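You operate a simulated robot arm through the tools that you are given. There is no shell and no other tool. Be economical: measure what you need, move in short steps, check, and stop when the job is done.

Carry out the task below with a simulated robot arm. There is one attempt and no reset: what you move stays moved.

Task
Set the torque driver to 12, shut the red valve, then stand the capped steel tube on the lab jack.
Fine: leave the driver in its holder; wind the jack all the way up. Set down upright: capped steel tube.
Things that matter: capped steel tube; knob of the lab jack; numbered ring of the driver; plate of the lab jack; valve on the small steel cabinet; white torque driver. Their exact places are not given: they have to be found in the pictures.

It is judged by the outcome, as a careful person would: the job done as asked, and still so three seconds after it is handed in. It fails if anything else is knocked over, pushed out of place, dropped, spilled or broken.

Robot
A 7-joint arm with a two-finger parallel gripper on a trunk, on a base that drives. Base frame: it is fixed to the floor where the robot stands at the start and does not move with it; the origin is under the middle of the robot, x ahead of it, y to its left, z up; the surface under the hand at the start is at about z = 0.94. Lengths are in m, angles in rad, forces in N, time in s.
With the tool pointing down near the work surface it reaches from about 0.12 to 0.62 m from the robot's upright axis, wherever it stands. Its first joint turns from -2.897 to 2.897 rad. Places, roughly: knob of the lab jack [0.5, -1.2, 1]; numbered ring of the driver [0.5, -0.2, 1]; plate of the lab jack [0.5, -1.2, 1]; valve on the small steel cabinet [0.8, 0, 1.2]. Payload 1.57 kg.
The TCP is the grasp point between the finger pads, 0.03 m short of the fingertips. In the tool frame z runs along the fingers and y along their closing line. Largest opening 0.11 m; finger width 0.024, thickness 0.012; the body of the gripper, 0.048 by 0.112 m, starts 0.078 m behind the TCP.
Orientation is told as [roll, pitch, yaw] about the base's x, y, z axes, in that order, counted from this pose: with the fingers straight down and closing along the base's y, the tool's x points along the base's -x, its y along +y and its z along -z.

Tools
- The arm moves only by the tool servo_tool. Its argument "moves" is a list of rows, each an object of numbers (a shift or turn left out is 0, a gripper value left out holds the last): "ax", "ay", "az": the turn, a rotation vector about the tool's x, y, z in rad; "dx", "dy", "dz": the shift along the tool's x, y, z in m; "claw": the finger opening in m, from 0 to 0.11. In form: [{"ax": .., "ay": .., "az": .., "dx": .., "dy": .., "dz": .., "claw": ..}, ...]. A call has 1 to 12 rows; each row is the pose to reach, as a shift and turn from the pose commanded when the call began, along the tool's axes at that moment. Each row takes 0.2 s and may step no farther than 0.05 m and 0.15 rad from the row before; otherwise, or with a gripper value out of range, the whole call is refused. A pose out of reach is approached as far as the arm can. The call stops where the force on the tool passes 40 N (or 10 N more than at its start, if that is more) or the arm is blocked; 0.2 s more then pass. The fingers move at their own pace (about 0.045 m/s each) and stop on an object; they squeeze with about 37 N. The grip force told is the motor's: it shows also when the fingers shut on nothing. Time passes only in rows, and 0.2 s behind the last, so rows that repeat a pose let the fingers close. It gives the time, the measured TCP pose, the force on the tool (base axes), the opening and the grip force at its end, in the units of the frame above (readings bear some noise), with the torque about the TCP (base axes, N m) and any sound that the robot's microphone picked up, and new pictures: "pictures" is both (left out), scene, wrist or none.
- Cameras (640 x 400 px; columns grow to the right, rows downward): "scene" is now at [0.023, 0.1147, 1.3695]; the picture's right is [-0.44, -0.90, 0.00], its down [-0.37, 0.18, -0.91] and it looks along [0.82, -0.40, -0.41] (base axes); focal length 293 px, centre (320, 200). "wrist" rides on the gripper at [0.07, 0.016, -0.141] in the tool frame; the picture's right is [-0.23, 0.97, 0.00], its down [-0.86, -0.20, -0.48] and it looks along [-0.47, -0.11, 0.88] (tool axes); focal length 222 px, centre (320, 200).
- move_column(by): slides the trunk up (or, below 0, down) by that many m; the arm and the scene camera ride with it, the base frame stays. It gives what a move gives, with no picture.
- drive_base(legs): drives the robot by 1 to 6 legs, each [ahead, turn to the left] in m and rad, along the robot's own axes; the way and the turn of a leg run together, so that a leg with both is an arc; at most 1.5 m and 3.142 rad a leg. The arm and the cameras ride along, it lands a little off, and it stops where it bumps. It gives what a move gives, and a new picture of the scene camera.
- aim_head(pan, tilt): turns the head with the scene camera to pan (to the left, within 2.705 rad either way) and tilt (down, from -0.506 to 1.204), counted from straight ahead of the robot. It gives what a move gives, and a new picture of the scene camera.
- measure_at(camera, pixels): for up to 12 pixels [column, row] of the newest picture of that camera ("zoom" is the newest enlarged one), the place [x, y, z] in the base frame of the surface seen there, good to about 0.002 m. The clock stands still meanwhile.
- zoom(camera, box): a new picture of the part [left, top, right, bottom] of that camera's present view, enlarged. The clock stands still meanwhile.
- job_done(): hands the job in; it is judged then, once.

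Go step by step. Measure first, check grasps and placings, and put right what went wrong. The budget is 80 turns and 260 pictures, counting those below and the enlarged ones. Unless the task says otherwise, let go and move clear before handing in, and close with one line.

The tools are called after ">>>" as a command line: name --argument value ..., lists and objects as JSON in quotes. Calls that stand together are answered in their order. servo_tool: Moves the arm, as the interface text tells. Its arguments: {"type":"object","properties":{"moves":{"type":"array","items":{"type":"object","properties":{"ax":{"type":"number"},"ay":{"type":"number"},"az":{"type":"number"},"dx":{"type":"number"},"dy":{"type":"number"},"dz":{"type":"number"},"claw":{"type":"number"}}}},"pictures":{"type":"string","enum":["both","scene","wrist","none"]}},"required":["moves"]} The other tools are called the same way: move_column (by) slides the trunk up or down; drive_base (legs) drives the base; aim_head (pan, tilt) turns the head that bears the scene camera; measure_at (camera, pixels) gives the place of the surface under pixels of a picture; zoom (camera, box) takes an enlarged picture of a part of a camera's view; job_done () hands the job in.

At the start:

```text
clock: 0.0
tcp_pos: [0.5319, -0.0299, 0.9996]
ee_rot: [0.0, 0.0, 0.001]
wrist_force: [-0.1, -0.1, -0.1]
ft_torque: [-0.01, 0.01, -0.01]
width: 0.1098
grip_force: 0.0
trunk travel left (down, up): [-0.275, 0.315]
robot x, y, heading: [-0.0036, 0.0024, 0.0]
head pan, tilt: [-0.454, 0.428]
```

scene: 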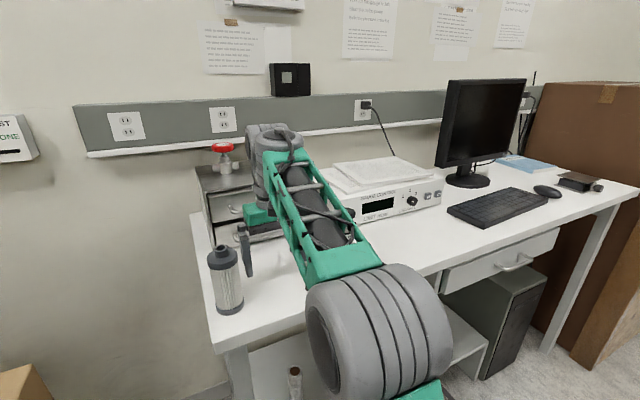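
wrist: 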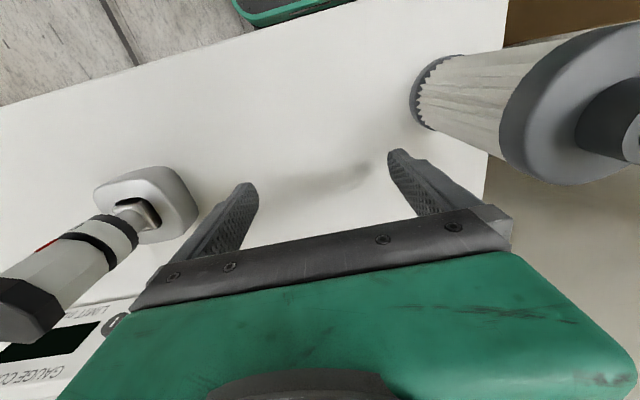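

The scene picture shows the red valve on the cabinet near (224,150) and a filter-like object at (225,280); the wrist shows the driver in a holder at left. I'll look around with the head.

>>> aim_head --pan -1.2 --tilt 0.6

>>> zoom --camera "wrist" --box '[0, 130, 260, 360]'

>>> aim_head --pan 0.2 --tilt 0.5

```text
clock: 1.1
tcp_pos: [0.5313, -0.0308, 0.9997]
ee_rot: [0.002, -0.002, 0.0]
wrist_force: [-0.6, 0.0, 0.2]
ft_torque: [0.03, -0.01, 0.01]
width: 0.1101
grip_force: 0.1
trunk travel left (down, up): [-0.275, 0.315]
robot x, y, heading: [-0.0028, -0.0067, 0.003]
head pan, tilt: [-1.201, 0.6]
```

scene: 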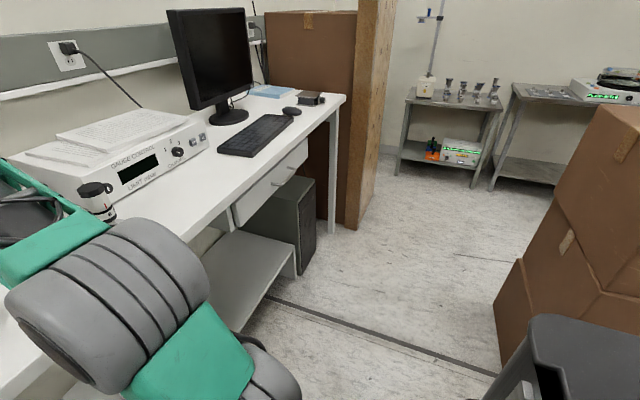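

```text
1.74 times, centred on (130, 245) of wrist
```

zoom: 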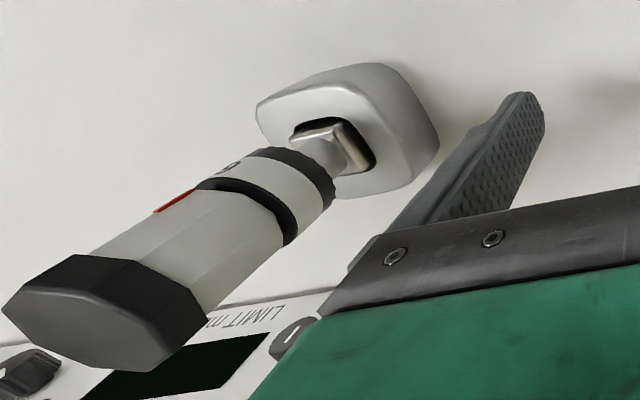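

```text
clock: 2.6
tcp_pos: [0.5319, -0.0311, 1.0003]
ee_rot: [0.0, 0.002, 0.0]
wrist_force: [0.0, 0.4, 0.0]
ft_torque: [-0.03, -0.01, 0.01]
width: 0.1101
grip_force: 0.1
trunk travel left (down, up): [-0.275, 0.315]
robot x, y, heading: [-0.0009, 0.0018, -0.002]
head pan, tilt: [0.201, 0.499]
```

scene: 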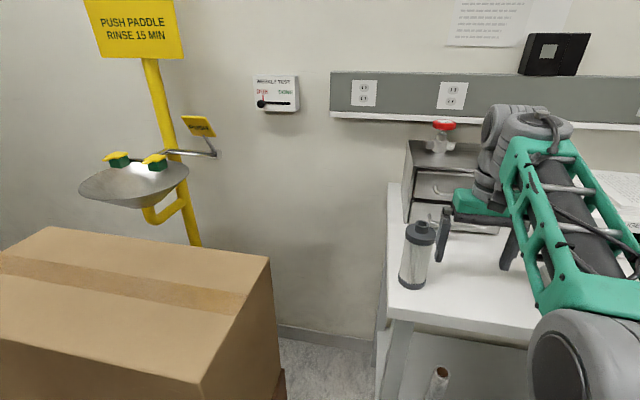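

The lower shelf shows a small object at (438,380); I'll look at it and measure candidates.

>>> zoom --camera "scene" --box '[370, 100, 570, 225]'

>>> measure_at --camera "scene" --pixels '[[439, 370], [436, 395], [420, 225], [412, 283], [440, 125], [440, 145], [430, 160], [470, 380]]'

>>> aim_head --pan 0.1 --tilt 1.0

>>> aim_head --pan -0.9 --tilt 0.4

>>> zoom --camera "scene" --box '[340, 60, 540, 185]'

```text
3.20 times, centred on (470, 162) of scene
```

zoom: 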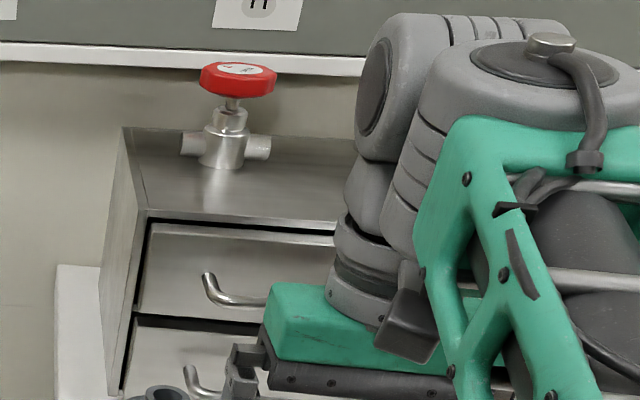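

```text
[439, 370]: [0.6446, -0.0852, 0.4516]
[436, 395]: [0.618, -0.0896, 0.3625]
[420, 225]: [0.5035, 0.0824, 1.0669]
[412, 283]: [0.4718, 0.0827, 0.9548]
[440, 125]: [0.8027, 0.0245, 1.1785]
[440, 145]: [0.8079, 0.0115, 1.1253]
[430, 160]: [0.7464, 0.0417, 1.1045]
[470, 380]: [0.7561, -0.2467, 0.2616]
```

```text
clock: 3.6
tcp_pos: [0.5309, -0.0299, 1.0003]
ee_rot: [0.0, -0.001, -0.002]
wrist_force: [1.0, 0.5, 0.0]
ft_torque: [-0.02, 0.0, 0.0]
width: 0.11
grip_force: 0.1
trunk travel left (down, up): [-0.275, 0.315]
robot x, y, heading: [-0.0022, 0.0047, -0.001]
head pan, tilt: [0.099, 1.0]
```

scene: 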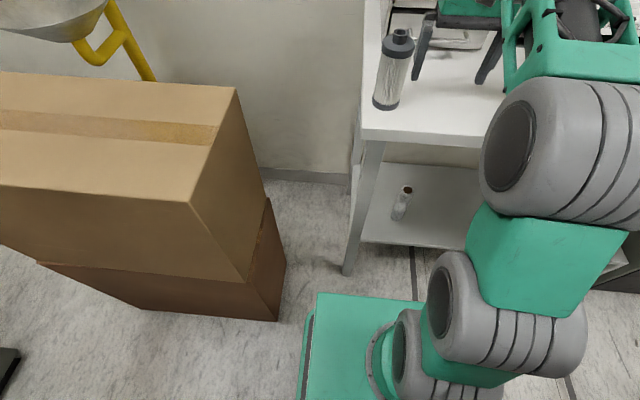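

```text
clock: 4.8
tcp_pos: [0.5311, -0.0301, 1.0001]
ee_rot: [0.001, -0.001, 0.0]
wrist_force: [1.5, 0.2, -0.3]
ft_torque: [0.05, -0.02, -0.01]
width: 0.1101
grip_force: 0.0
trunk travel left (down, up): [-0.275, 0.315]
robot x, y, heading: [0.0018, -0.0027, -0.002]
head pan, tilt: [-0.901, 0.4]
```

scene: 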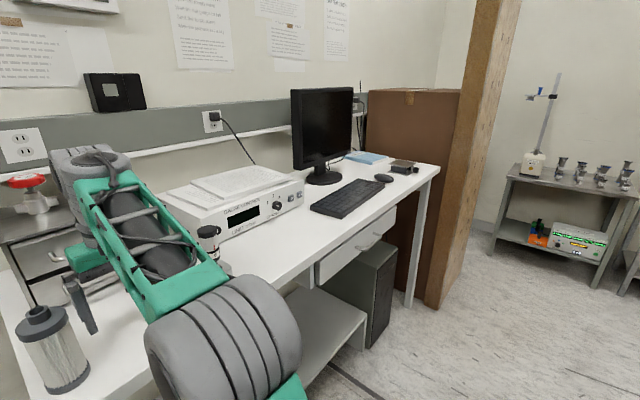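

```text
3.20 times, centred on (440, 122) of scene
```

zoom: 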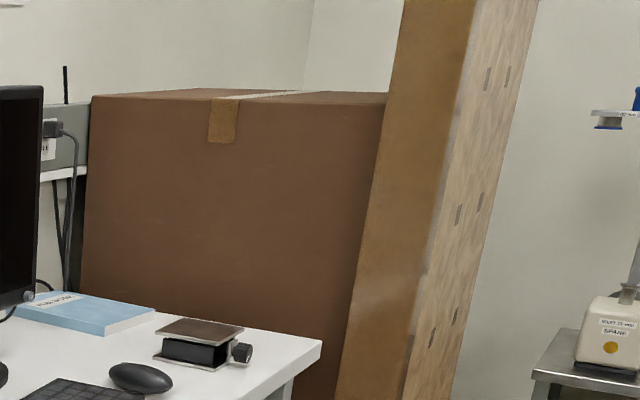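

The jack sits by the book. Next I need to identify the capped steel tube: the lower-shelf object versus the cartridge on the bench.

>>> aim_head --pan 0.0 --tilt 0.9

>>> zoom --camera "scene" --box '[300, 0, 460, 100]'

>>> zoom --camera "scene" --box '[300, 130, 500, 255]'

>>> aim_head --pan 1.5 --tilt 0.4

>>> aim_head --pan -1.6 --tilt 0.3

>>> zoom --camera "scene" --box '[100, 20, 420, 220]'

```text
clock: 6.0
tcp_pos: [0.5308, -0.0295, 1.0]
ee_rot: [0.001, 0.0, 0.002]
wrist_force: [0.7, 0.1, -0.4]
ft_torque: [-0.03, 0.0, -0.01]
width: 0.1101
grip_force: 0.0
trunk travel left (down, up): [-0.275, 0.315]
robot x, y, heading: [0.0011, 0.0025, -0.001]
head pan, tilt: [0.0, 0.901]
```

scene: 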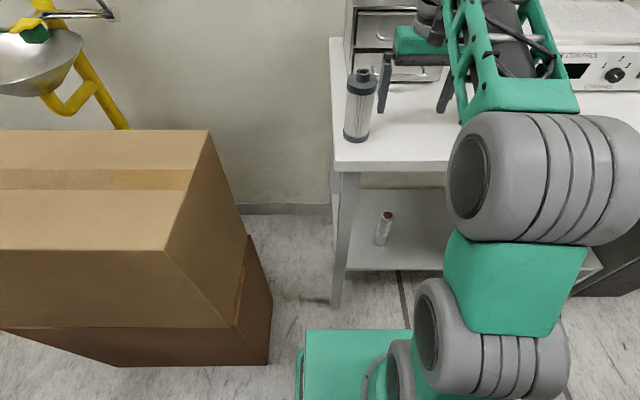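

```text
4.00 times, centred on (380, 50) of scene
```

zoom: 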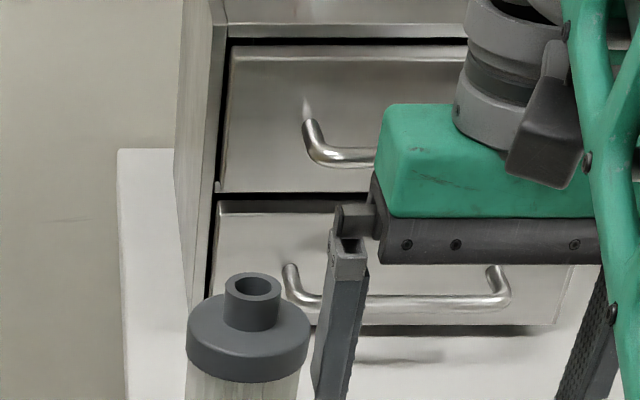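

```text
3.20 times, centred on (400, 192) of scene
```

zoom: 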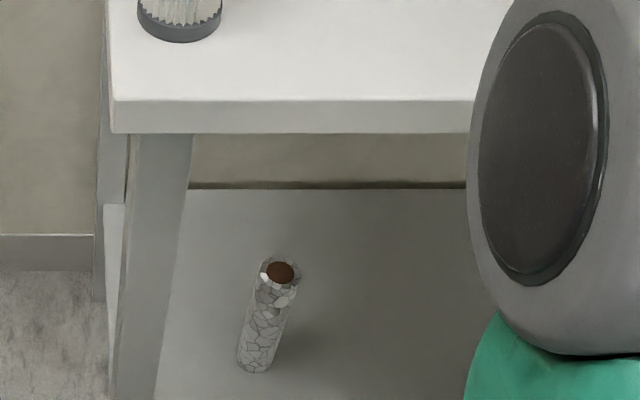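

```text
clock: 7.6
tcp_pos: [0.5308, -0.0303, 0.9997]
ee_rot: [-0.002, -0.001, 0.001]
wrist_force: [0.6, 0.2, -0.1]
ft_torque: [0.02, 0.0, -0.02]
width: 0.11
grip_force: 0.0
trunk travel left (down, up): [-0.275, 0.315]
robot x, y, heading: [-0.0002, -0.0025, 0.005]
head pan, tilt: [1.499, 0.4]
```

scene: 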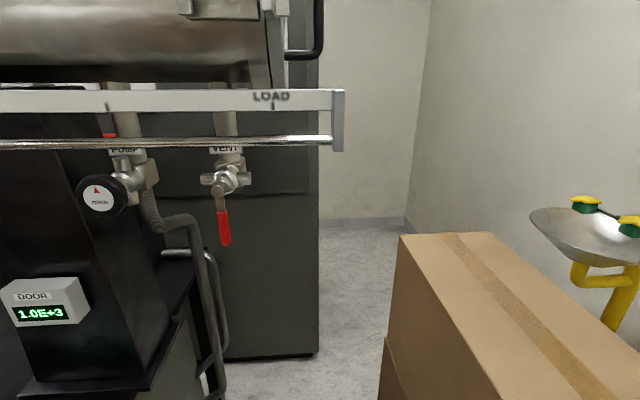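

```text
clock: 10.3
tcp_pos: [0.5314, -0.0303, 0.9996]
ee_rot: [0.0, 0.0, 0.0]
wrist_force: [-0.1, 0.5, -0.3]
ft_torque: [-0.03, 0.0, 0.0]
width: 0.1098
grip_force: 0.1
trunk travel left (down, up): [-0.275, 0.315]
robot x, y, heading: [0.0026, 0.0027, -0.004]
head pan, tilt: [-1.6, 0.3]
```

scene: 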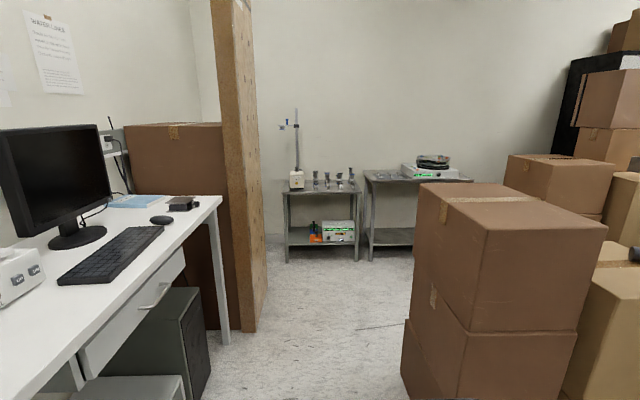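

```text
2.00 times, centred on (260, 120) of scene
```

zoom: 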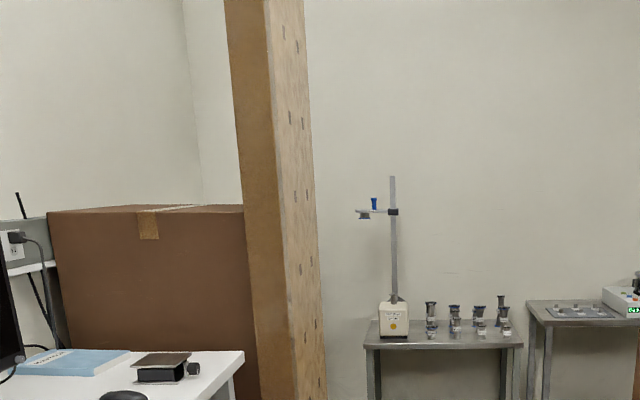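

The shelf item looks foil-wrapped with a brown top. I'll check the rest of the room before choosing which is the capped tube.

>>> aim_head --pan 2.6 --tilt 0.5

>>> aim_head --pan -2.6 --tilt 0.5

>>> aim_head --pan -0.35 --tilt 0.8

>>> zoom --camera "wrist" --box '[380, 0, 640, 200]'

```text
clock: 13.7
tcp_pos: [0.5305, -0.031, 0.9994]
ee_rot: [-0.001, 0.0, -0.001]
wrist_force: [1.9, -0.1, -0.6]
ft_torque: [0.04, 0.02, 0.05]
width: 0.1101
grip_force: 0.0
trunk travel left (down, up): [-0.275, 0.315]
robot x, y, heading: [0.0035, 0.0005, -0.0]
head pan, tilt: [2.601, 0.499]
```

scene: 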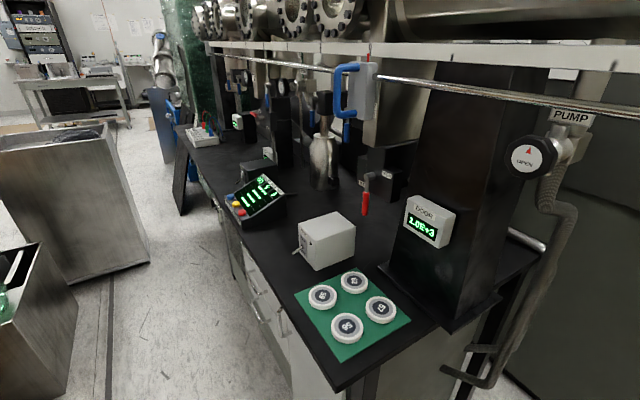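

```text
clock: 17.8
tcp_pos: [0.532, -0.0299, 0.9996]
ee_rot: [0.0, -0.002, -0.001]
wrist_force: [-0.4, 1.4, -0.7]
ft_torque: [0.0, -0.03, 0.03]
width: 0.1099
grip_force: 0.2
trunk travel left (down, up): [-0.275, 0.315]
robot x, y, heading: [-0.0028, -0.0008, 0.003]
head pan, tilt: [-2.601, 0.499]
```

scene: 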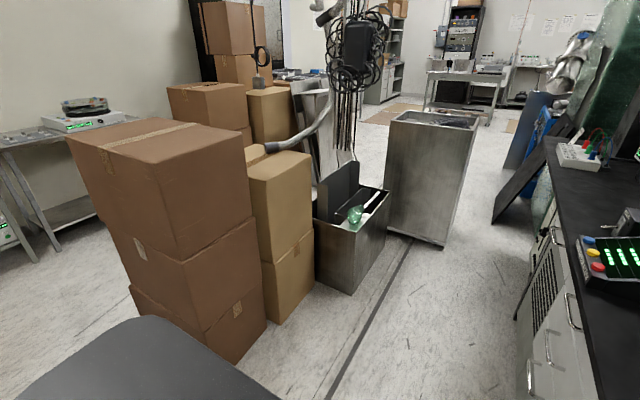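

```text
clock: 19.9
tcp_pos: [0.5315, -0.0295, 1.0001]
ee_rot: [-0.001, 0.0, 0.001]
wrist_force: [-0.2, 0.5, 0.9]
ft_torque: [-0.03, 0.03, 0.01]
width: 0.1098
grip_force: 0.0
trunk travel left (down, up): [-0.275, 0.315]
robot x, y, heading: [-0.0045, 0.0011, 0.004]
head pan, tilt: [-0.351, 0.799]
```

scene: 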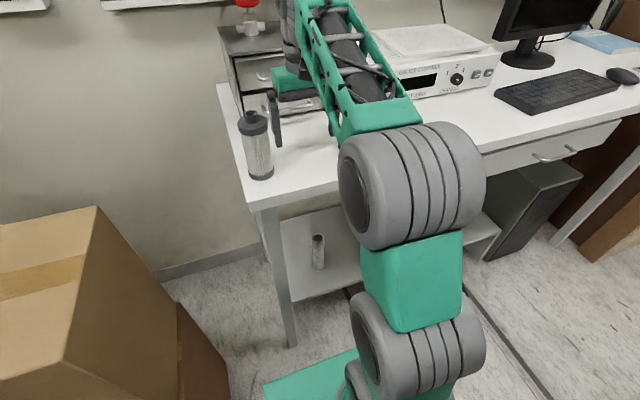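

```text
2.00 times, centred on (510, 100) of wrist
```

zoom: 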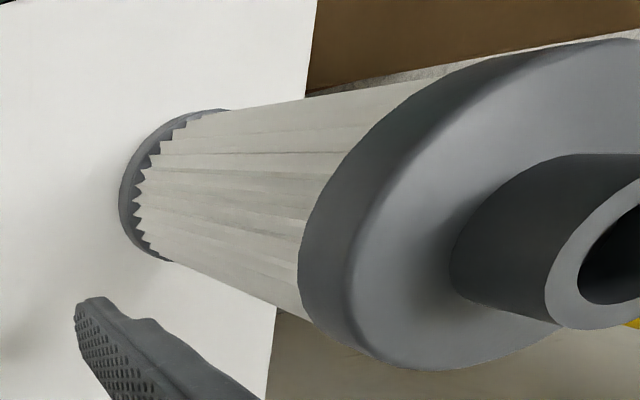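

The bench cartridge is a pleated filter; no other tube is seen yet. I'll begin with the driver and measure it through the wrist camera, looking closely at the ring.

>>> measure_at --camera "wrist" --pixels '[[25, 310], [60, 265], [105, 240], [120, 225], [140, 210], [180, 200], [110, 190], [45, 246], [250, 150]]'

>>> zoom --camera "wrist" --box '[30, 180, 190, 280]'

```text
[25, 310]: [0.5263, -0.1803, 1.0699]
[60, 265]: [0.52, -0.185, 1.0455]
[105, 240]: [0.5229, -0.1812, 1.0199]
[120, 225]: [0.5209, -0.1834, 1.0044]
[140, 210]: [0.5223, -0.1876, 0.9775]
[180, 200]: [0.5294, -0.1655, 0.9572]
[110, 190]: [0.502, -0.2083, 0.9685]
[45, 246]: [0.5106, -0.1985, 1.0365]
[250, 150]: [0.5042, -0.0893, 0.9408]
```

```text
4.00 times, centred on (110, 230) of wrist
```

zoom: 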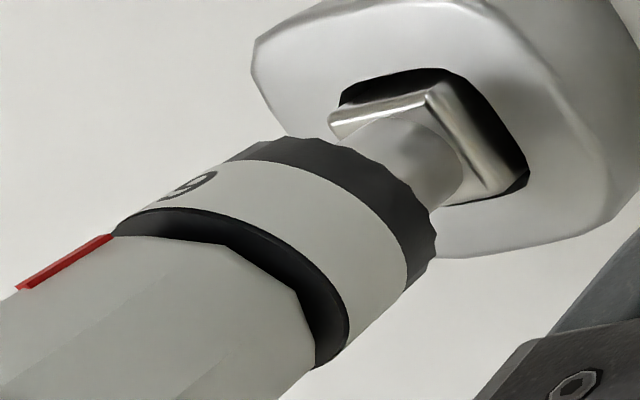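

The driver stands at about (0.52,-0.195) with its ring at z≈1.0 and red mark facing roughly -x. I'll lift the arm aside to see the numbers with the scene camera.

>>> servo_tool --moves '[{"dz": -0.05}, {"dz": -0.1}, {"dz": -0.15}, {"dz": -0.2}, {"dz": -0.2, "dy": 0.05}, {"dz": -0.2, "dy": 0.1}, {"dz": -0.2, "dy": 0.15}, {"dz": -0.2, "dy": 0.2}]' --pictures "both"

```text
clock: 20.5
tcp_pos: [0.5363, -0.0305, 1.0904]
ee_rot: [-0.003, -0.026, 0.0]
wrist_force: [28.8, -0.9, -37.7]
ft_torque: [0.07, 1.48, -0.04]
width: 0.11
grip_force: 0.0
out of reach, approached as far as the arm can: row 2, 3
trunk travel left (down, up): [-0.275, 0.315]
robot x, y, heading: [0.0045, 0.0001, -0.001]
head pan, tilt: [-0.351, 0.799]
stopped in row 3: the force on the tool passed its limit at 171 N (the readings are from after the stop); the commanded pose is now the measured one
```

scene: 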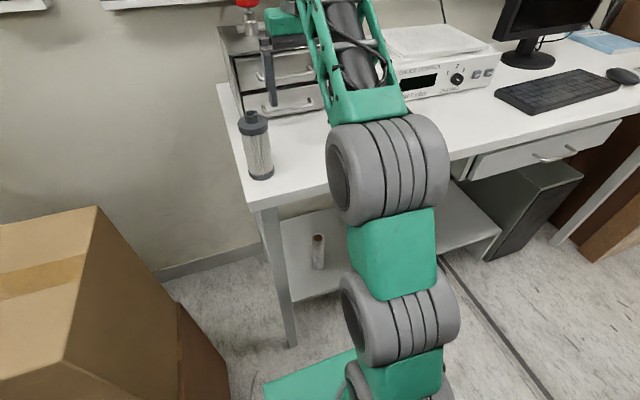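
wrist: 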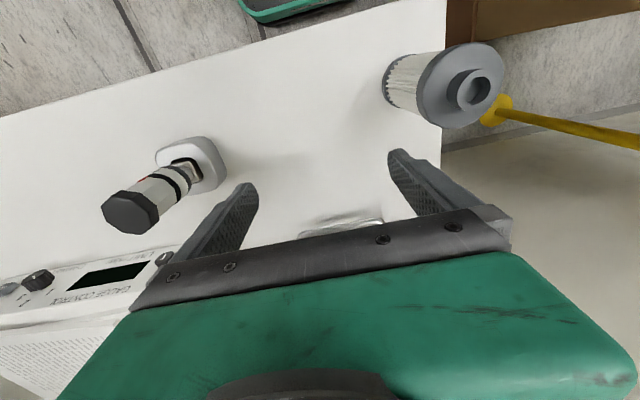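

The hand snagged something on the way up (171 N, pushed down and forward), probably a cabinet drawer handle. I'll back away toward the robot first.

>>> servo_tool --moves '[{"dz": 0.02}, {"dz": 0.02, "dx": 0.03}, {"dz": 0.02, "dx": 0.06}, {"dz": 0.02, "dx": 0.1}, {"dz": 0.02, "dx": 0.14}]' --pictures "both"

>>> aim_head --pan 0.1 --tilt 0.4

>>> zoom --camera "scene" --box '[400, 80, 640, 230]'

```text
clock: 21.7
tcp_pos: [0.3949, -0.029, 1.0655]
ee_rot: [-0.001, -0.019, -0.001]
wrist_force: [1.4, 0.0, 0.1]
ft_torque: [0.0, 0.01, -0.01]
width: 0.1101
grip_force: 0.1
trunk travel left (down, up): [-0.275, 0.315]
robot x, y, heading: [0.0008, 0.0011, -0.002]
head pan, tilt: [-0.351, 0.799]
```

scene: 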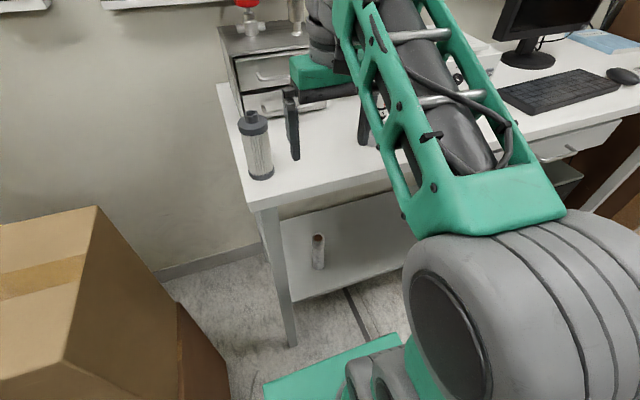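
wrist: 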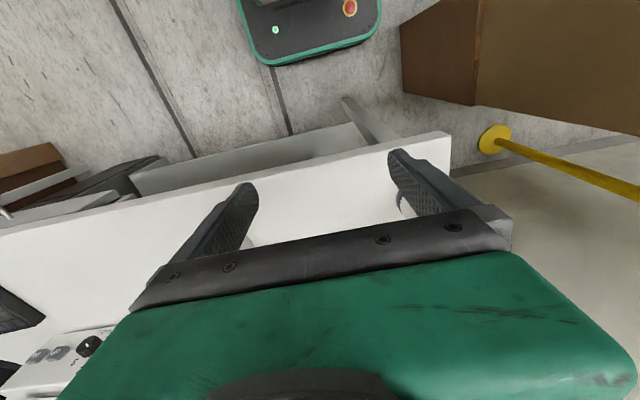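

```text
clock: 22.6
tcp_pos: [0.3948, -0.0306, 1.0665]
ee_rot: [-0.002, -0.019, 0.0]
wrist_force: [0.1, -0.1, 0.6]
ft_torque: [0.02, 0.02, -0.01]
width: 0.11
grip_force: 0.0
trunk travel left (down, up): [-0.275, 0.315]
robot x, y, heading: [-0.0008, -0.0006, 0.001]
head pan, tilt: [0.099, 0.4]
```

scene: 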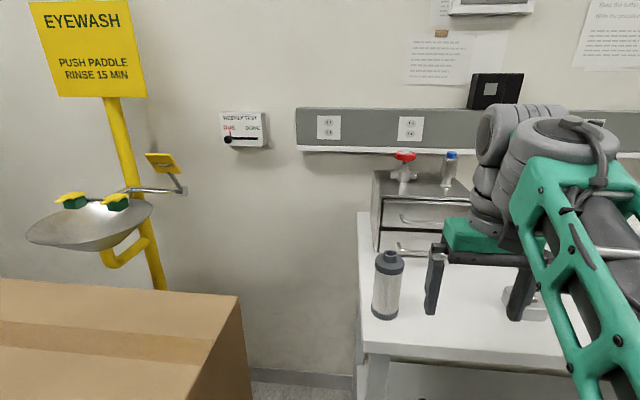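

```text
2.67 times, centred on (520, 155) of scene
```

zoom: 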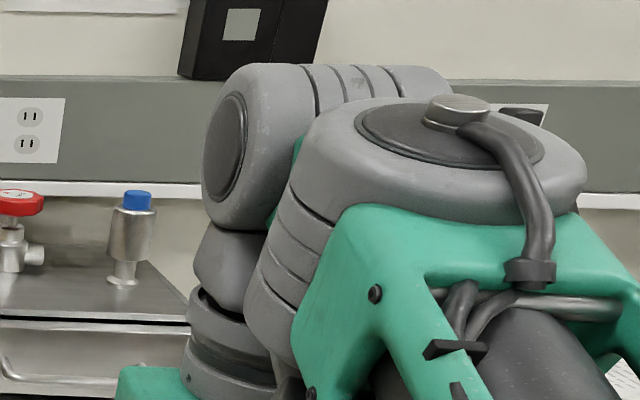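

The capped steel tube (blue cap) stands on the cabinet at (450,168). I'll measure it, the valve and the cabinet.

>>> measure_at --camera "scene" --pixels '[[404, 155], [403, 178], [450, 153], [450, 165], [448, 185], [415, 193], [378, 205], [400, 220], [380, 190], [443, 198], [405, 215]]'

>>> zoom --camera "scene" --box '[360, 130, 520, 230]'

```text
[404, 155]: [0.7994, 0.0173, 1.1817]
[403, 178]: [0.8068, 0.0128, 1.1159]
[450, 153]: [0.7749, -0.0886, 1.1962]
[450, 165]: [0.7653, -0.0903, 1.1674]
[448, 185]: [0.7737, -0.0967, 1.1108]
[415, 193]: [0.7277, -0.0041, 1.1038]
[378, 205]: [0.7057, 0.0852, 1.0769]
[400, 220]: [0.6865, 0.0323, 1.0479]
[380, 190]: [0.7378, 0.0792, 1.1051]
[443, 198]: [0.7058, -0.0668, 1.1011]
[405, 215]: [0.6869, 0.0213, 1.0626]
```

```text
4.00 times, centred on (440, 180) of scene
```

zoom: 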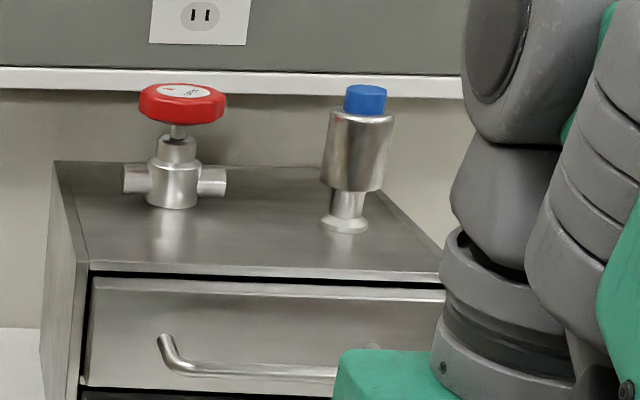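

The tube and valve stand untouched. I'll raise the trunk and swing the arm left to expose the driver ring.

>>> move_column --by 0.2

>>> servo_tool --moves '[{"dy": 0.05}, {"dy": 0.1}, {"dy": 0.15}, {"dy": 0.2}, {"dy": 0.25}]' --pictures "none"

>>> aim_head --pan -0.45 --tilt 0.7

```text
clock: 24.8
tcp_pos: [0.3949, -0.0307, 1.2653]
ee_rot: [0.0, -0.019, 0.0]
wrist_force: [-0.6, -0.2, 0.4]
ft_torque: [-0.02, 0.02, -0.02]
width: 0.1101
grip_force: 0.1
trunk travel left (down, up): [-0.475, 0.115]
robot x, y, heading: [0.0013, -0.0026, 0.001]
head pan, tilt: [0.099, 0.4]
```

```text
clock: 26.0
tcp_pos: [0.3954, 0.2216, 1.2647]
ee_rot: [-0.002, -0.019, 0.0]
wrist_force: [-0.4, -0.1, 0.1]
ft_torque: [0.02, -0.03, 0.01]
width: 0.1099
grip_force: 0.0
trunk travel left (down, up): [-0.475, 0.115]
robot x, y, heading: [-0.0014, 0.0001, -0.003]
head pan, tilt: [0.099, 0.4]
```

```text
clock: 26.9
tcp_pos: [0.3956, 0.2197, 1.2649]
ee_rot: [-0.003, -0.019, -0.001]
wrist_force: [0.0, 0.5, -0.4]
ft_torque: [0.02, 0.01, 0.05]
width: 0.1102
grip_force: 0.0
trunk travel left (down, up): [-0.475, 0.115]
robot x, y, heading: [-0.0015, -0.0021, -0.001]
head pan, tilt: [-0.45, 0.7]
```

scene: 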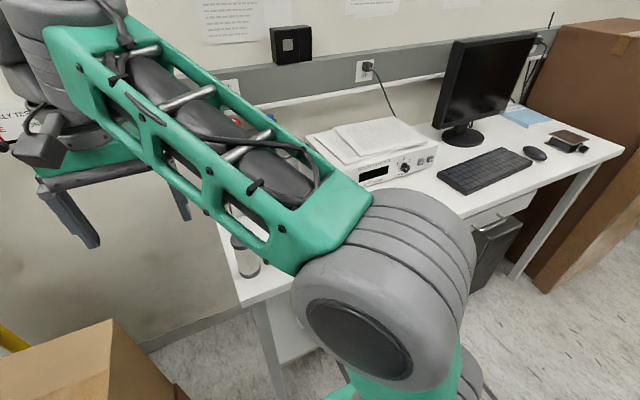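

The upper arm still blocks the view; I'll use the wrist camera instead, from in front of the driver.

>>> servo_tool --moves '[{"dy": -0.05}, {"dy": -0.1}, {"dy": -0.15}, {"dy": -0.2}, {"dy": -0.25}, {"dy": -0.3}, {"dy": -0.35}, {"dy": -0.4}, {"dy": -0.43, "dz": 0.04, "dx": 0.04}, {"dy": -0.43, "dz": 0.08, "dx": 0.08}, {"dy": -0.43, "dz": 0.12, "dx": 0.1, "ay": -0.1}, {"dy": -0.43, "dz": 0.16, "dx": 0.1, "ay": -0.2}]' --pictures "wrist"

>>> zoom --camera "wrist" --box '[200, 80, 440, 230]'

```text
refused: row 9 steps farther than a row can; nothing moved
```

```text
2.67 times, centred on (320, 155) of wrist
```

zoom: 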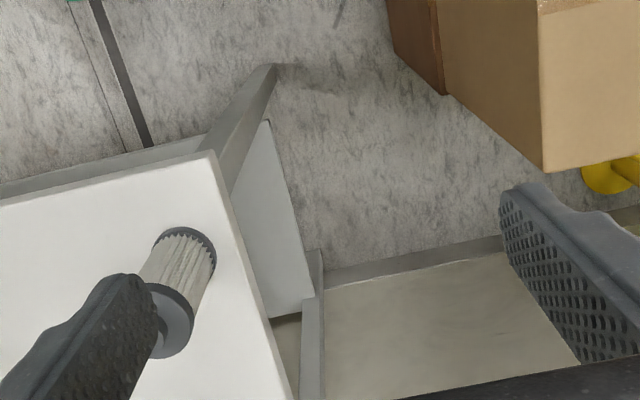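

Rows over-stepped; I'll resend in smaller steps, tilting the wrist camera forward.

>>> servo_tool --moves '[{"dy": -0.05}, {"dy": -0.1}, {"dy": -0.15}, {"dy": -0.2}, {"dy": -0.25}, {"dy": -0.3}, {"dy": -0.35}, {"dy": -0.4}, {"dy": -0.42, "dz": 0.04, "ay": -0.12}, {"dy": -0.42, "dz": 0.08, "ay": -0.25}, {"dy": -0.42, "dz": 0.12, "ay": -0.38}, {"dy": -0.42, "dz": 0.145, "ay": -0.5}]' --pictures "wrist"

>>> zoom --camera "wrist" --box '[240, 80, 400, 180]'

```text
clock: 29.5
tcp_pos: [0.4099, -0.2248, 1.1967]
ee_rot: [0.003, -0.501, 0.003]
wrist_force: [-1.7, 0.6, 0.4]
ft_torque: [-0.1, -0.06, -0.09]
width: 0.1099
grip_force: 0.2
out of reach, approached as far as the arm can: row 11, 12
trunk travel left (down, up): [-0.475, 0.115]
robot x, y, heading: [0.0007, 0.0032, 0.0]
head pan, tilt: [-0.45, 0.7]
```

wrist: 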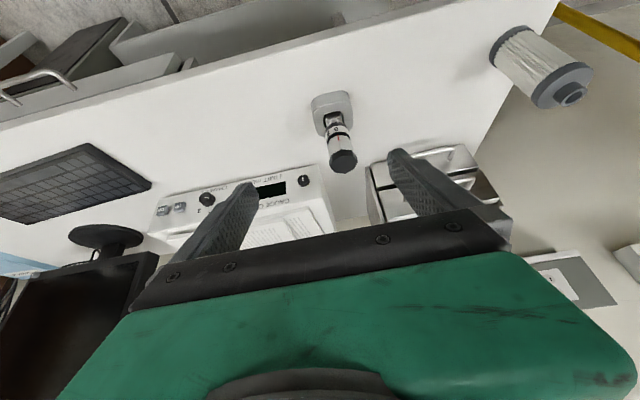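

```text
4.00 times, centred on (320, 130) of wrist
```

zoom: 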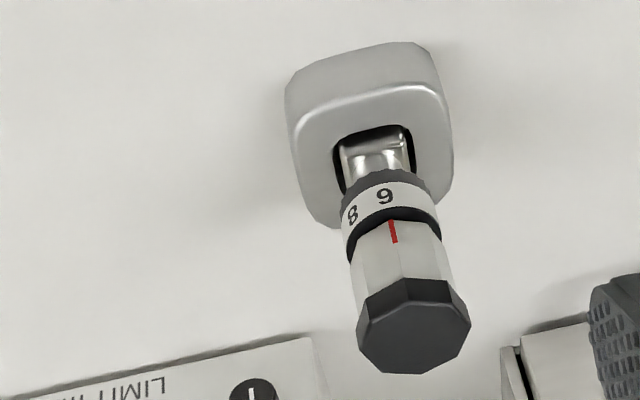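

The red mark faces the robot with a "9" or inverted "6" near it and an "8" beside; I'll zoom tighter to settle it and measure the ring geometry.

>>> zoom --camera "wrist" --box '[316, 110, 364, 140]'

>>> measure_at --camera "wrist" --pixels '[[336, 129], [338, 138], [328, 132], [349, 128], [343, 157], [330, 155], [356, 152], [336, 124], [335, 120], [333, 100], [338, 141]]'

```text
13.33 times, centred on (340, 125) of wrist
```

zoom: 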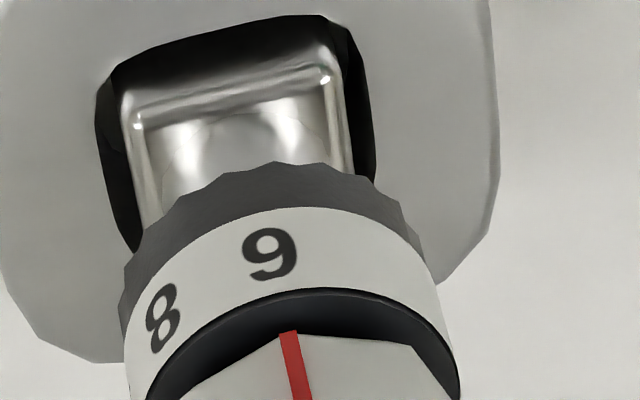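

```text
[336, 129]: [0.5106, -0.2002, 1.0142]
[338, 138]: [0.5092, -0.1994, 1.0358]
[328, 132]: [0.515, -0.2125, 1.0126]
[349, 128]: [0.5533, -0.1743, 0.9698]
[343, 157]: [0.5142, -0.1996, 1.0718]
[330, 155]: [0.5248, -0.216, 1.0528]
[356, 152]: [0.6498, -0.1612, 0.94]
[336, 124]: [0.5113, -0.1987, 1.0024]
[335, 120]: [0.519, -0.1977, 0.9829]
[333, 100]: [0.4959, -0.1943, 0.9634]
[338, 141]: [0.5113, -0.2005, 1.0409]
```

I need the neighbours to be sure of direction; I'll shift the wrist camera left and right of the driver.

>>> servo_tool --moves '[{"dy": 0.05}, {"dy": 0.1}, {"dy": 0.15}, {"dy": 0.2}, {"dy": 0.25}]' --pictures "wrist"

```text
clock: 30.4
tcp_pos: [0.4048, -0.1533, 1.1431]
ee_rot: [-0.02, -0.306, -0.257]
wrist_force: [0.6, -0.7, -0.3]
ft_torque: [-0.02, 0.04, -0.01]
width: 0.11
grip_force: 0.1
out of reach, approached as far as the arm can: row 1, 2, 3, 4
trunk travel left (down, up): [-0.475, 0.115]
robot x, y, heading: [-0.001, 0.004, 0.004]
head pan, tilt: [-0.45, 0.7]
stopped in row 4: the arm was blocked; the commanded pose is now the measured one
```

wrist: 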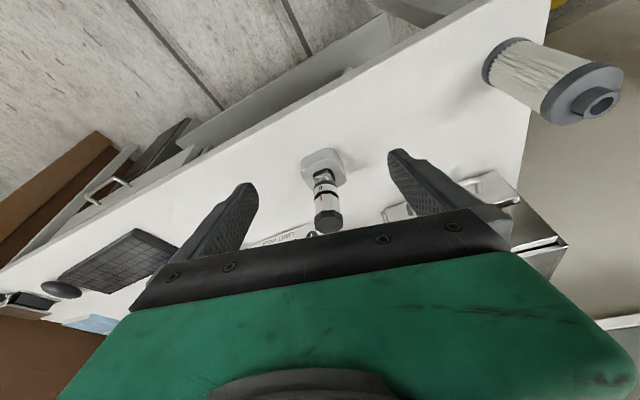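

The arm is near its limits with the trunk high; I'll zoom here, then lower the trunk.

>>> zoom --camera "wrist" --box '[296, 170, 352, 205]'

>>> move_column --by -0.12

>>> servo_tool --moves '[{"dy": 0.05}, {"dy": 0.1}, {"dy": 0.15}]' --pictures "wrist"

```text
11.43 times, centred on (324, 188) of wrist
```

zoom: 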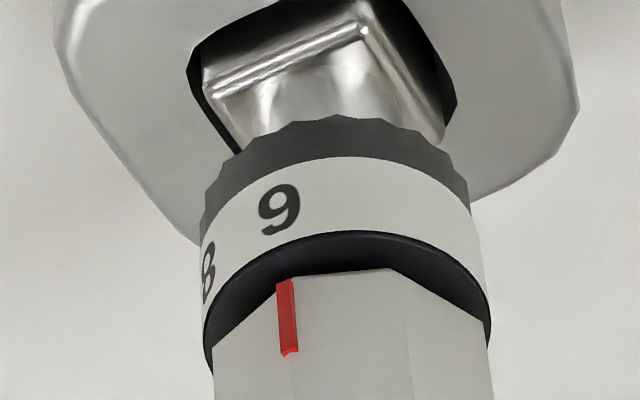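

```text
clock: 31.9
tcp_pos: [0.4065, -0.1528, 1.0225]
ee_rot: [-0.02, -0.301, -0.255]
wrist_force: [-0.2, 0.0, 0.3]
ft_torque: [0.01, 0.01, 0.03]
width: 0.1097
grip_force: 0.0
trunk travel left (down, up): [-0.355, 0.235]
robot x, y, heading: [0.0012, -0.0025, -0.002]
head pan, tilt: [-0.45, 0.7]
```

```text
clock: 32.8
tcp_pos: [0.4332, -0.0819, 1.0223]
ee_rot: [-0.022, -0.307, -0.427]
wrist_force: [-1.0, -0.2, -0.8]
ft_torque: [0.04, 0.01, -0.04]
width: 0.11
grip_force: 0.0
trunk travel left (down, up): [-0.355, 0.235]
robot x, y, heading: [0.0036, -0.0002, -0.002]
head pan, tilt: [-0.45, 0.7]
stopped in row 3: the arm was blocked; the commanded pose is now the measured one
```

wrist: 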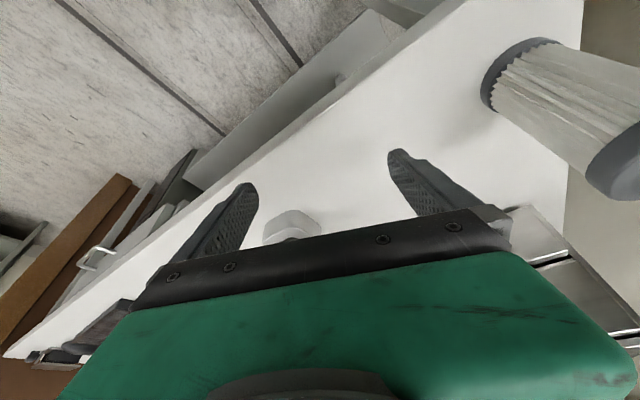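

The ring reads blank to the right of this numeral, so the numeral is an inverted "6" (scale 6, 8, … upward toward -y), to be turned clockwise seen from above. Next I check the base front and desk edge to know how far I can drive.

>>> aim_head --pan 0.3 --tilt 1.1

```text
clock: 33.9
tcp_pos: [0.4331, -0.0813, 1.024]
ee_rot: [-0.024, -0.308, -0.427]
wrist_force: [0.3, -0.8, -0.4]
ft_torque: [0.0, -0.01, 0.01]
width: 0.1101
grip_force: 0.1
trunk travel left (down, up): [-0.355, 0.235]
robot x, y, heading: [-0.0001, 0.0012, -0.006]
head pan, tilt: [0.3, 1.1]
```

scene: 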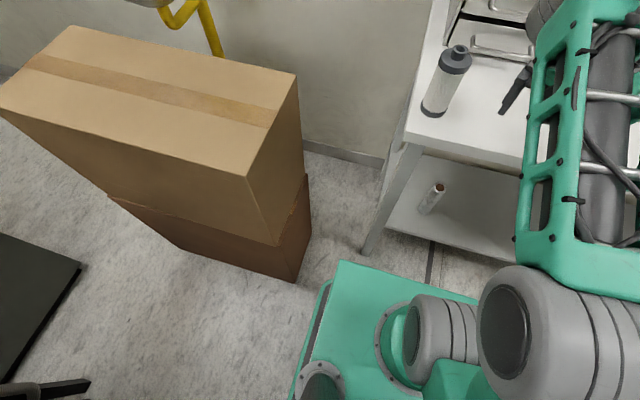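

>>> measure_at --camera "scene" --pixels '[[345, 264], [470, 298], [330, 285], [405, 145], [500, 162], [385, 225], [500, 255], [325, 370], [430, 325], [365, 250]]'

```text
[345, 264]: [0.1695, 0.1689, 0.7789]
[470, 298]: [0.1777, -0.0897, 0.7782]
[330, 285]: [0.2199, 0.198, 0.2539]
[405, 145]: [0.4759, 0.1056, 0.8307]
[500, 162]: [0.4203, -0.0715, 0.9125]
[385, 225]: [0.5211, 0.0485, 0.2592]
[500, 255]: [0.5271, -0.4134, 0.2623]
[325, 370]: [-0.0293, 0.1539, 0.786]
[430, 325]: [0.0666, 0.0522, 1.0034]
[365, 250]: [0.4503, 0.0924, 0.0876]
```

The base front is at x≈0.22 and the desk edge at x≈0.42. I'll back off 0.12 m to get room for a tilted grip on the ring, and pitch the tool forward.

>>> drive_base --legs '[[-0.12, 0]]'

>>> servo_tool --moves '[{"dz": -0.03, "ay": -0.14}, {"dz": -0.06, "ay": -0.28}, {"dz": -0.06, "ay": -0.42}, {"dz": -0.06, "ay": -0.56}, {"dz": -0.06, "ay": -0.7}, {"dz": -0.06, "ay": -0.74}]' --pictures "wrist"

```text
clock: 35.1
tcp_pos: [0.3128, -0.0816, 1.0238]
ee_rot: [-0.024, -0.307, -0.427]
wrist_force: [-0.4, -0.1, 0.4]
ft_torque: [0.01, 0.0, -0.03]
width: 0.1103
grip_force: 0.1
trunk travel left (down, up): [-0.355, 0.235]
robot x, y, heading: [-0.1232, -0.0002, 0.003]
head pan, tilt: [0.3, 1.1]
```

scene: 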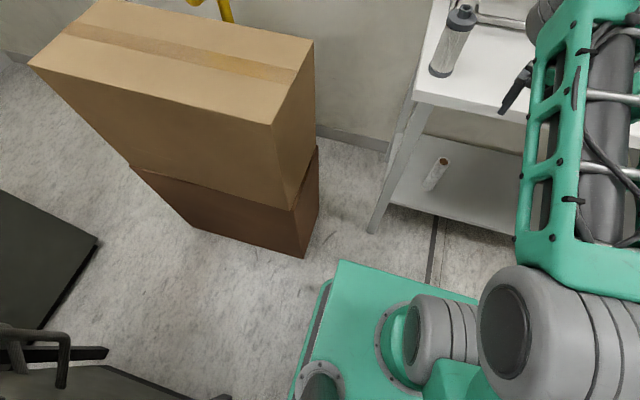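

```text
clock: 35.6
tcp_pos: [0.3098, -0.1066, 0.9816]
ee_rot: [-0.174, -0.317, -0.455]
wrist_force: [0.4, -1.0, -0.4]
ft_torque: [0.03, 0.0, 0.0]
width: 0.1098
grip_force: 0.1
trunk travel left (down, up): [-0.355, 0.235]
robot x, y, heading: [-0.1228, 0.0027, 0.002]
head pan, tilt: [0.3, 1.1]
stopped in row 2: the arm was blocked; the commanded pose is now the measured one
```

wrist: 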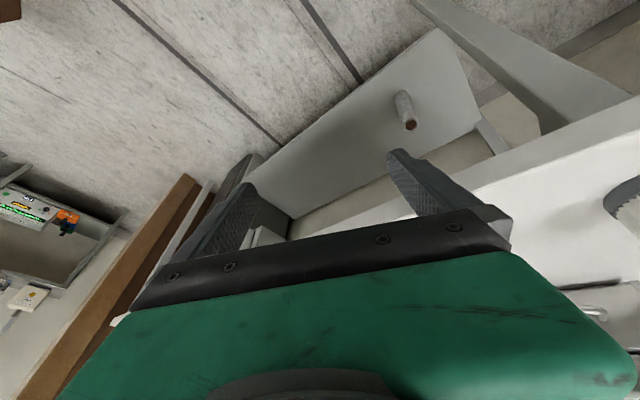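

The arm is folded against a joint limit close in; I'll go up and forward first, then pitch.

>>> servo_tool --moves '[{"dz": -0.04}, {"dz": -0.08}, {"dz": -0.1, "dx": -0.04}, {"dz": -0.1, "dx": -0.08}, {"dz": -0.1, "dx": -0.12}]' --pictures "none"

>>> servo_tool --moves '[{"ay": -0.14}, {"ay": -0.28}, {"ay": -0.42}, {"ay": -0.56}, {"ay": -0.7}]' --pictures "wrist"

```text
clock: 36.9
tcp_pos: [0.377, -0.1242, 1.1116]
ee_rot: [-0.165, -0.329, -0.461]
wrist_force: [-1.5, 0.5, 1.2]
ft_torque: [-0.02, -0.04, -0.02]
width: 0.1101
grip_force: 0.2
out of reach, approached as far as the arm can: row 5
trunk travel left (down, up): [-0.355, 0.235]
robot x, y, heading: [-0.1192, 0.0002, 0.003]
head pan, tilt: [0.3, 1.1]
```

```text
clock: 38.0
tcp_pos: [0.38, -0.1238, 1.1129]
ee_rot: [-0.3, -1.015, -0.257]
wrist_force: [0.5, -0.8, 0.0]
ft_torque: [-0.04, -0.01, 0.01]
width: 0.1099
grip_force: 0.0
trunk travel left (down, up): [-0.355, 0.235]
robot x, y, heading: [-0.1216, 0.0035, 0.002]
head pan, tilt: [0.3, 1.1]
```

wrist: 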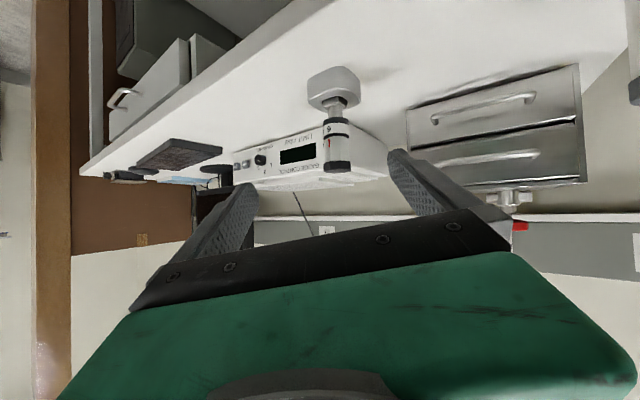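

Pitch works now. I'll remove the roll and yaw toward the starting side, then measure the ring.

>>> servo_tool --moves '[{"ax": -0.15}, {"ax": -0.3}]' --pictures "none"

>>> servo_tool --moves '[{"ax": -0.113, "az": -0.068}, {"ax": -0.226, "az": -0.136, "dx": 0.02}, {"ax": -0.34, "az": -0.2, "dx": 0.02}]' --pictures "wrist"

>>> zoom --camera "wrist" --box '[240, 50, 440, 175]'

```text
clock: 38.6
tcp_pos: [0.3807, -0.1243, 1.1119]
ee_rot: [0.001, -1.01, -0.261]
wrist_force: [0.8, 1.0, 0.0]
ft_torque: [0.0, -0.04, -0.01]
width: 0.1101
grip_force: 0.1
trunk travel left (down, up): [-0.355, 0.235]
robot x, y, heading: [-0.1221, -0.002, -0.005]
head pan, tilt: [0.3, 1.1]
```

```text
clock: 39.5
tcp_pos: [0.3692, -0.1218, 1.0956]
ee_rot: [0.022, -1.014, 0.123]
wrist_force: [0.4, -0.3, 1.0]
ft_torque: [-0.03, -0.03, -0.01]
width: 0.1099
grip_force: 0.0
trunk travel left (down, up): [-0.355, 0.235]
robot x, y, heading: [-0.1183, -0.0017, -0.001]
head pan, tilt: [0.3, 1.1]
```

wrist: 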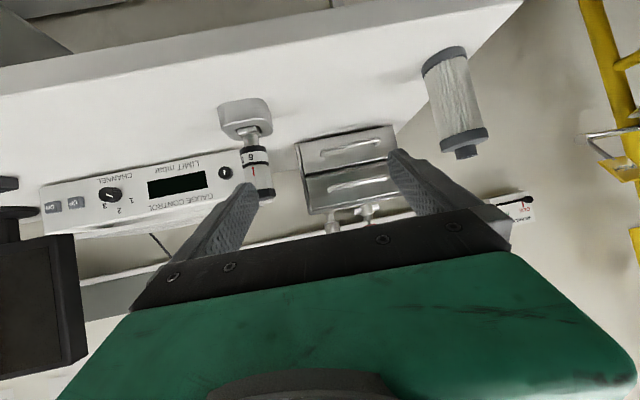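

```text
3.20 times, centred on (340, 112) of wrist
```

zoom: 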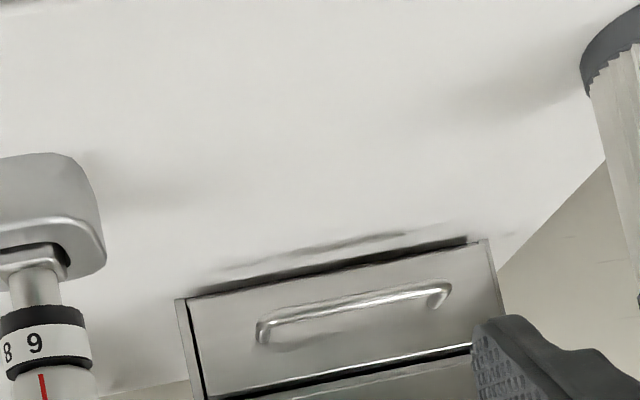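

>>> measure_at --camera "wrist" --pixels '[[251, 146], [252, 154], [253, 164], [257, 185], [246, 157], [262, 155], [254, 173], [251, 148], [252, 161], [247, 120], [250, 138]]'

>>> zoom --camera "wrist" --box '[214, 125, 294, 175]'

```text
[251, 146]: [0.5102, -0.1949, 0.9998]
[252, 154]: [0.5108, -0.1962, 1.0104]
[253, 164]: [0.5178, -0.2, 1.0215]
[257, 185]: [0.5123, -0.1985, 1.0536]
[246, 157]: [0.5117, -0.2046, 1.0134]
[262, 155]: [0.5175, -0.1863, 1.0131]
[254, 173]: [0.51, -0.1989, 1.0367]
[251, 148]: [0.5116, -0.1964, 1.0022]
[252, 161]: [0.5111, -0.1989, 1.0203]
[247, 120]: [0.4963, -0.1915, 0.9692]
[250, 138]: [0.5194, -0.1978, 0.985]
```

```text
8.00 times, centred on (254, 150) of wrist
```

zoom: 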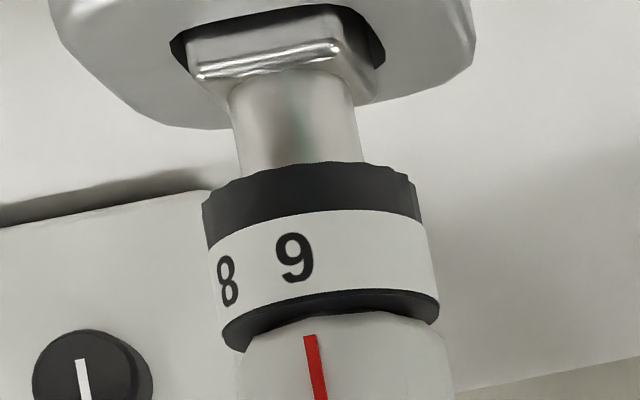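

Ring clearly protrudes beyond the handle. I'll measure the numerals' places and move to the right side to read the next numbers.

>>> measure_at --camera "zoom" --pixels '[[295, 257], [230, 280], [312, 345], [215, 270], [435, 270], [205, 225], [418, 205], [300, 190]]'

>>> servo_tool --moves '[{"dy": -0.05}, {"dy": -0.1, "ax": -0.1, "az": -0.06}, {"dy": -0.15, "ax": -0.2, "az": -0.12}, {"dy": -0.2, "ax": -0.3, "az": -0.18}, {"dy": -0.25, "ax": -0.4, "az": -0.24}, {"dy": -0.28, "ax": -0.5, "az": -0.3}]' --pictures "wrist"

```text
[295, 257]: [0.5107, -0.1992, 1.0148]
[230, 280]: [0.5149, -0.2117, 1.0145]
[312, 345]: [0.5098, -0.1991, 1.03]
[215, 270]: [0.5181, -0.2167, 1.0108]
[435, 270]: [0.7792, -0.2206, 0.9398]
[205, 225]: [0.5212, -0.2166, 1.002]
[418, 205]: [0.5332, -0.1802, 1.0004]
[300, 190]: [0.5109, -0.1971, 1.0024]
```

```text
clock: 40.9
tcp_pos: [0.3858, -0.2809, 0.9784]
ee_rot: [0.023, -1.02, 0.59]
wrist_force: [-1.3, 1.2, -0.5]
ft_torque: [-0.09, -0.01, -0.12]
width: 0.1099
grip_force: 0.1
out of reach, approached as far as the arm can: row 4, 5, 6
trunk travel left (down, up): [-0.355, 0.235]
robot x, y, heading: [-0.1203, 0.0003, -0.001]
head pan, tilt: [0.3, 1.1]
```

wrist: 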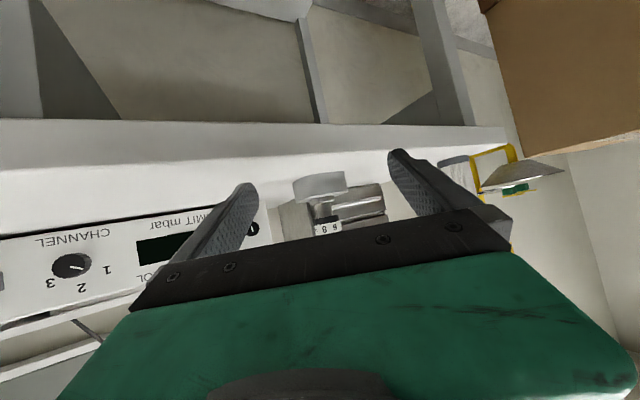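

>>> zoom --camera "wrist" --box '[288, 205, 368, 255]'

```text
8.00 times, centred on (328, 230) of wrist
```

zoom: 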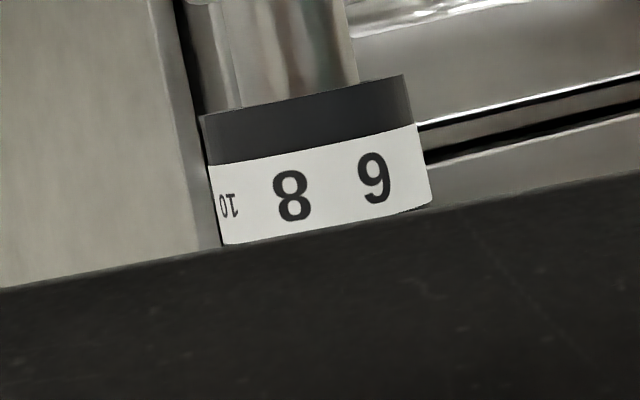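

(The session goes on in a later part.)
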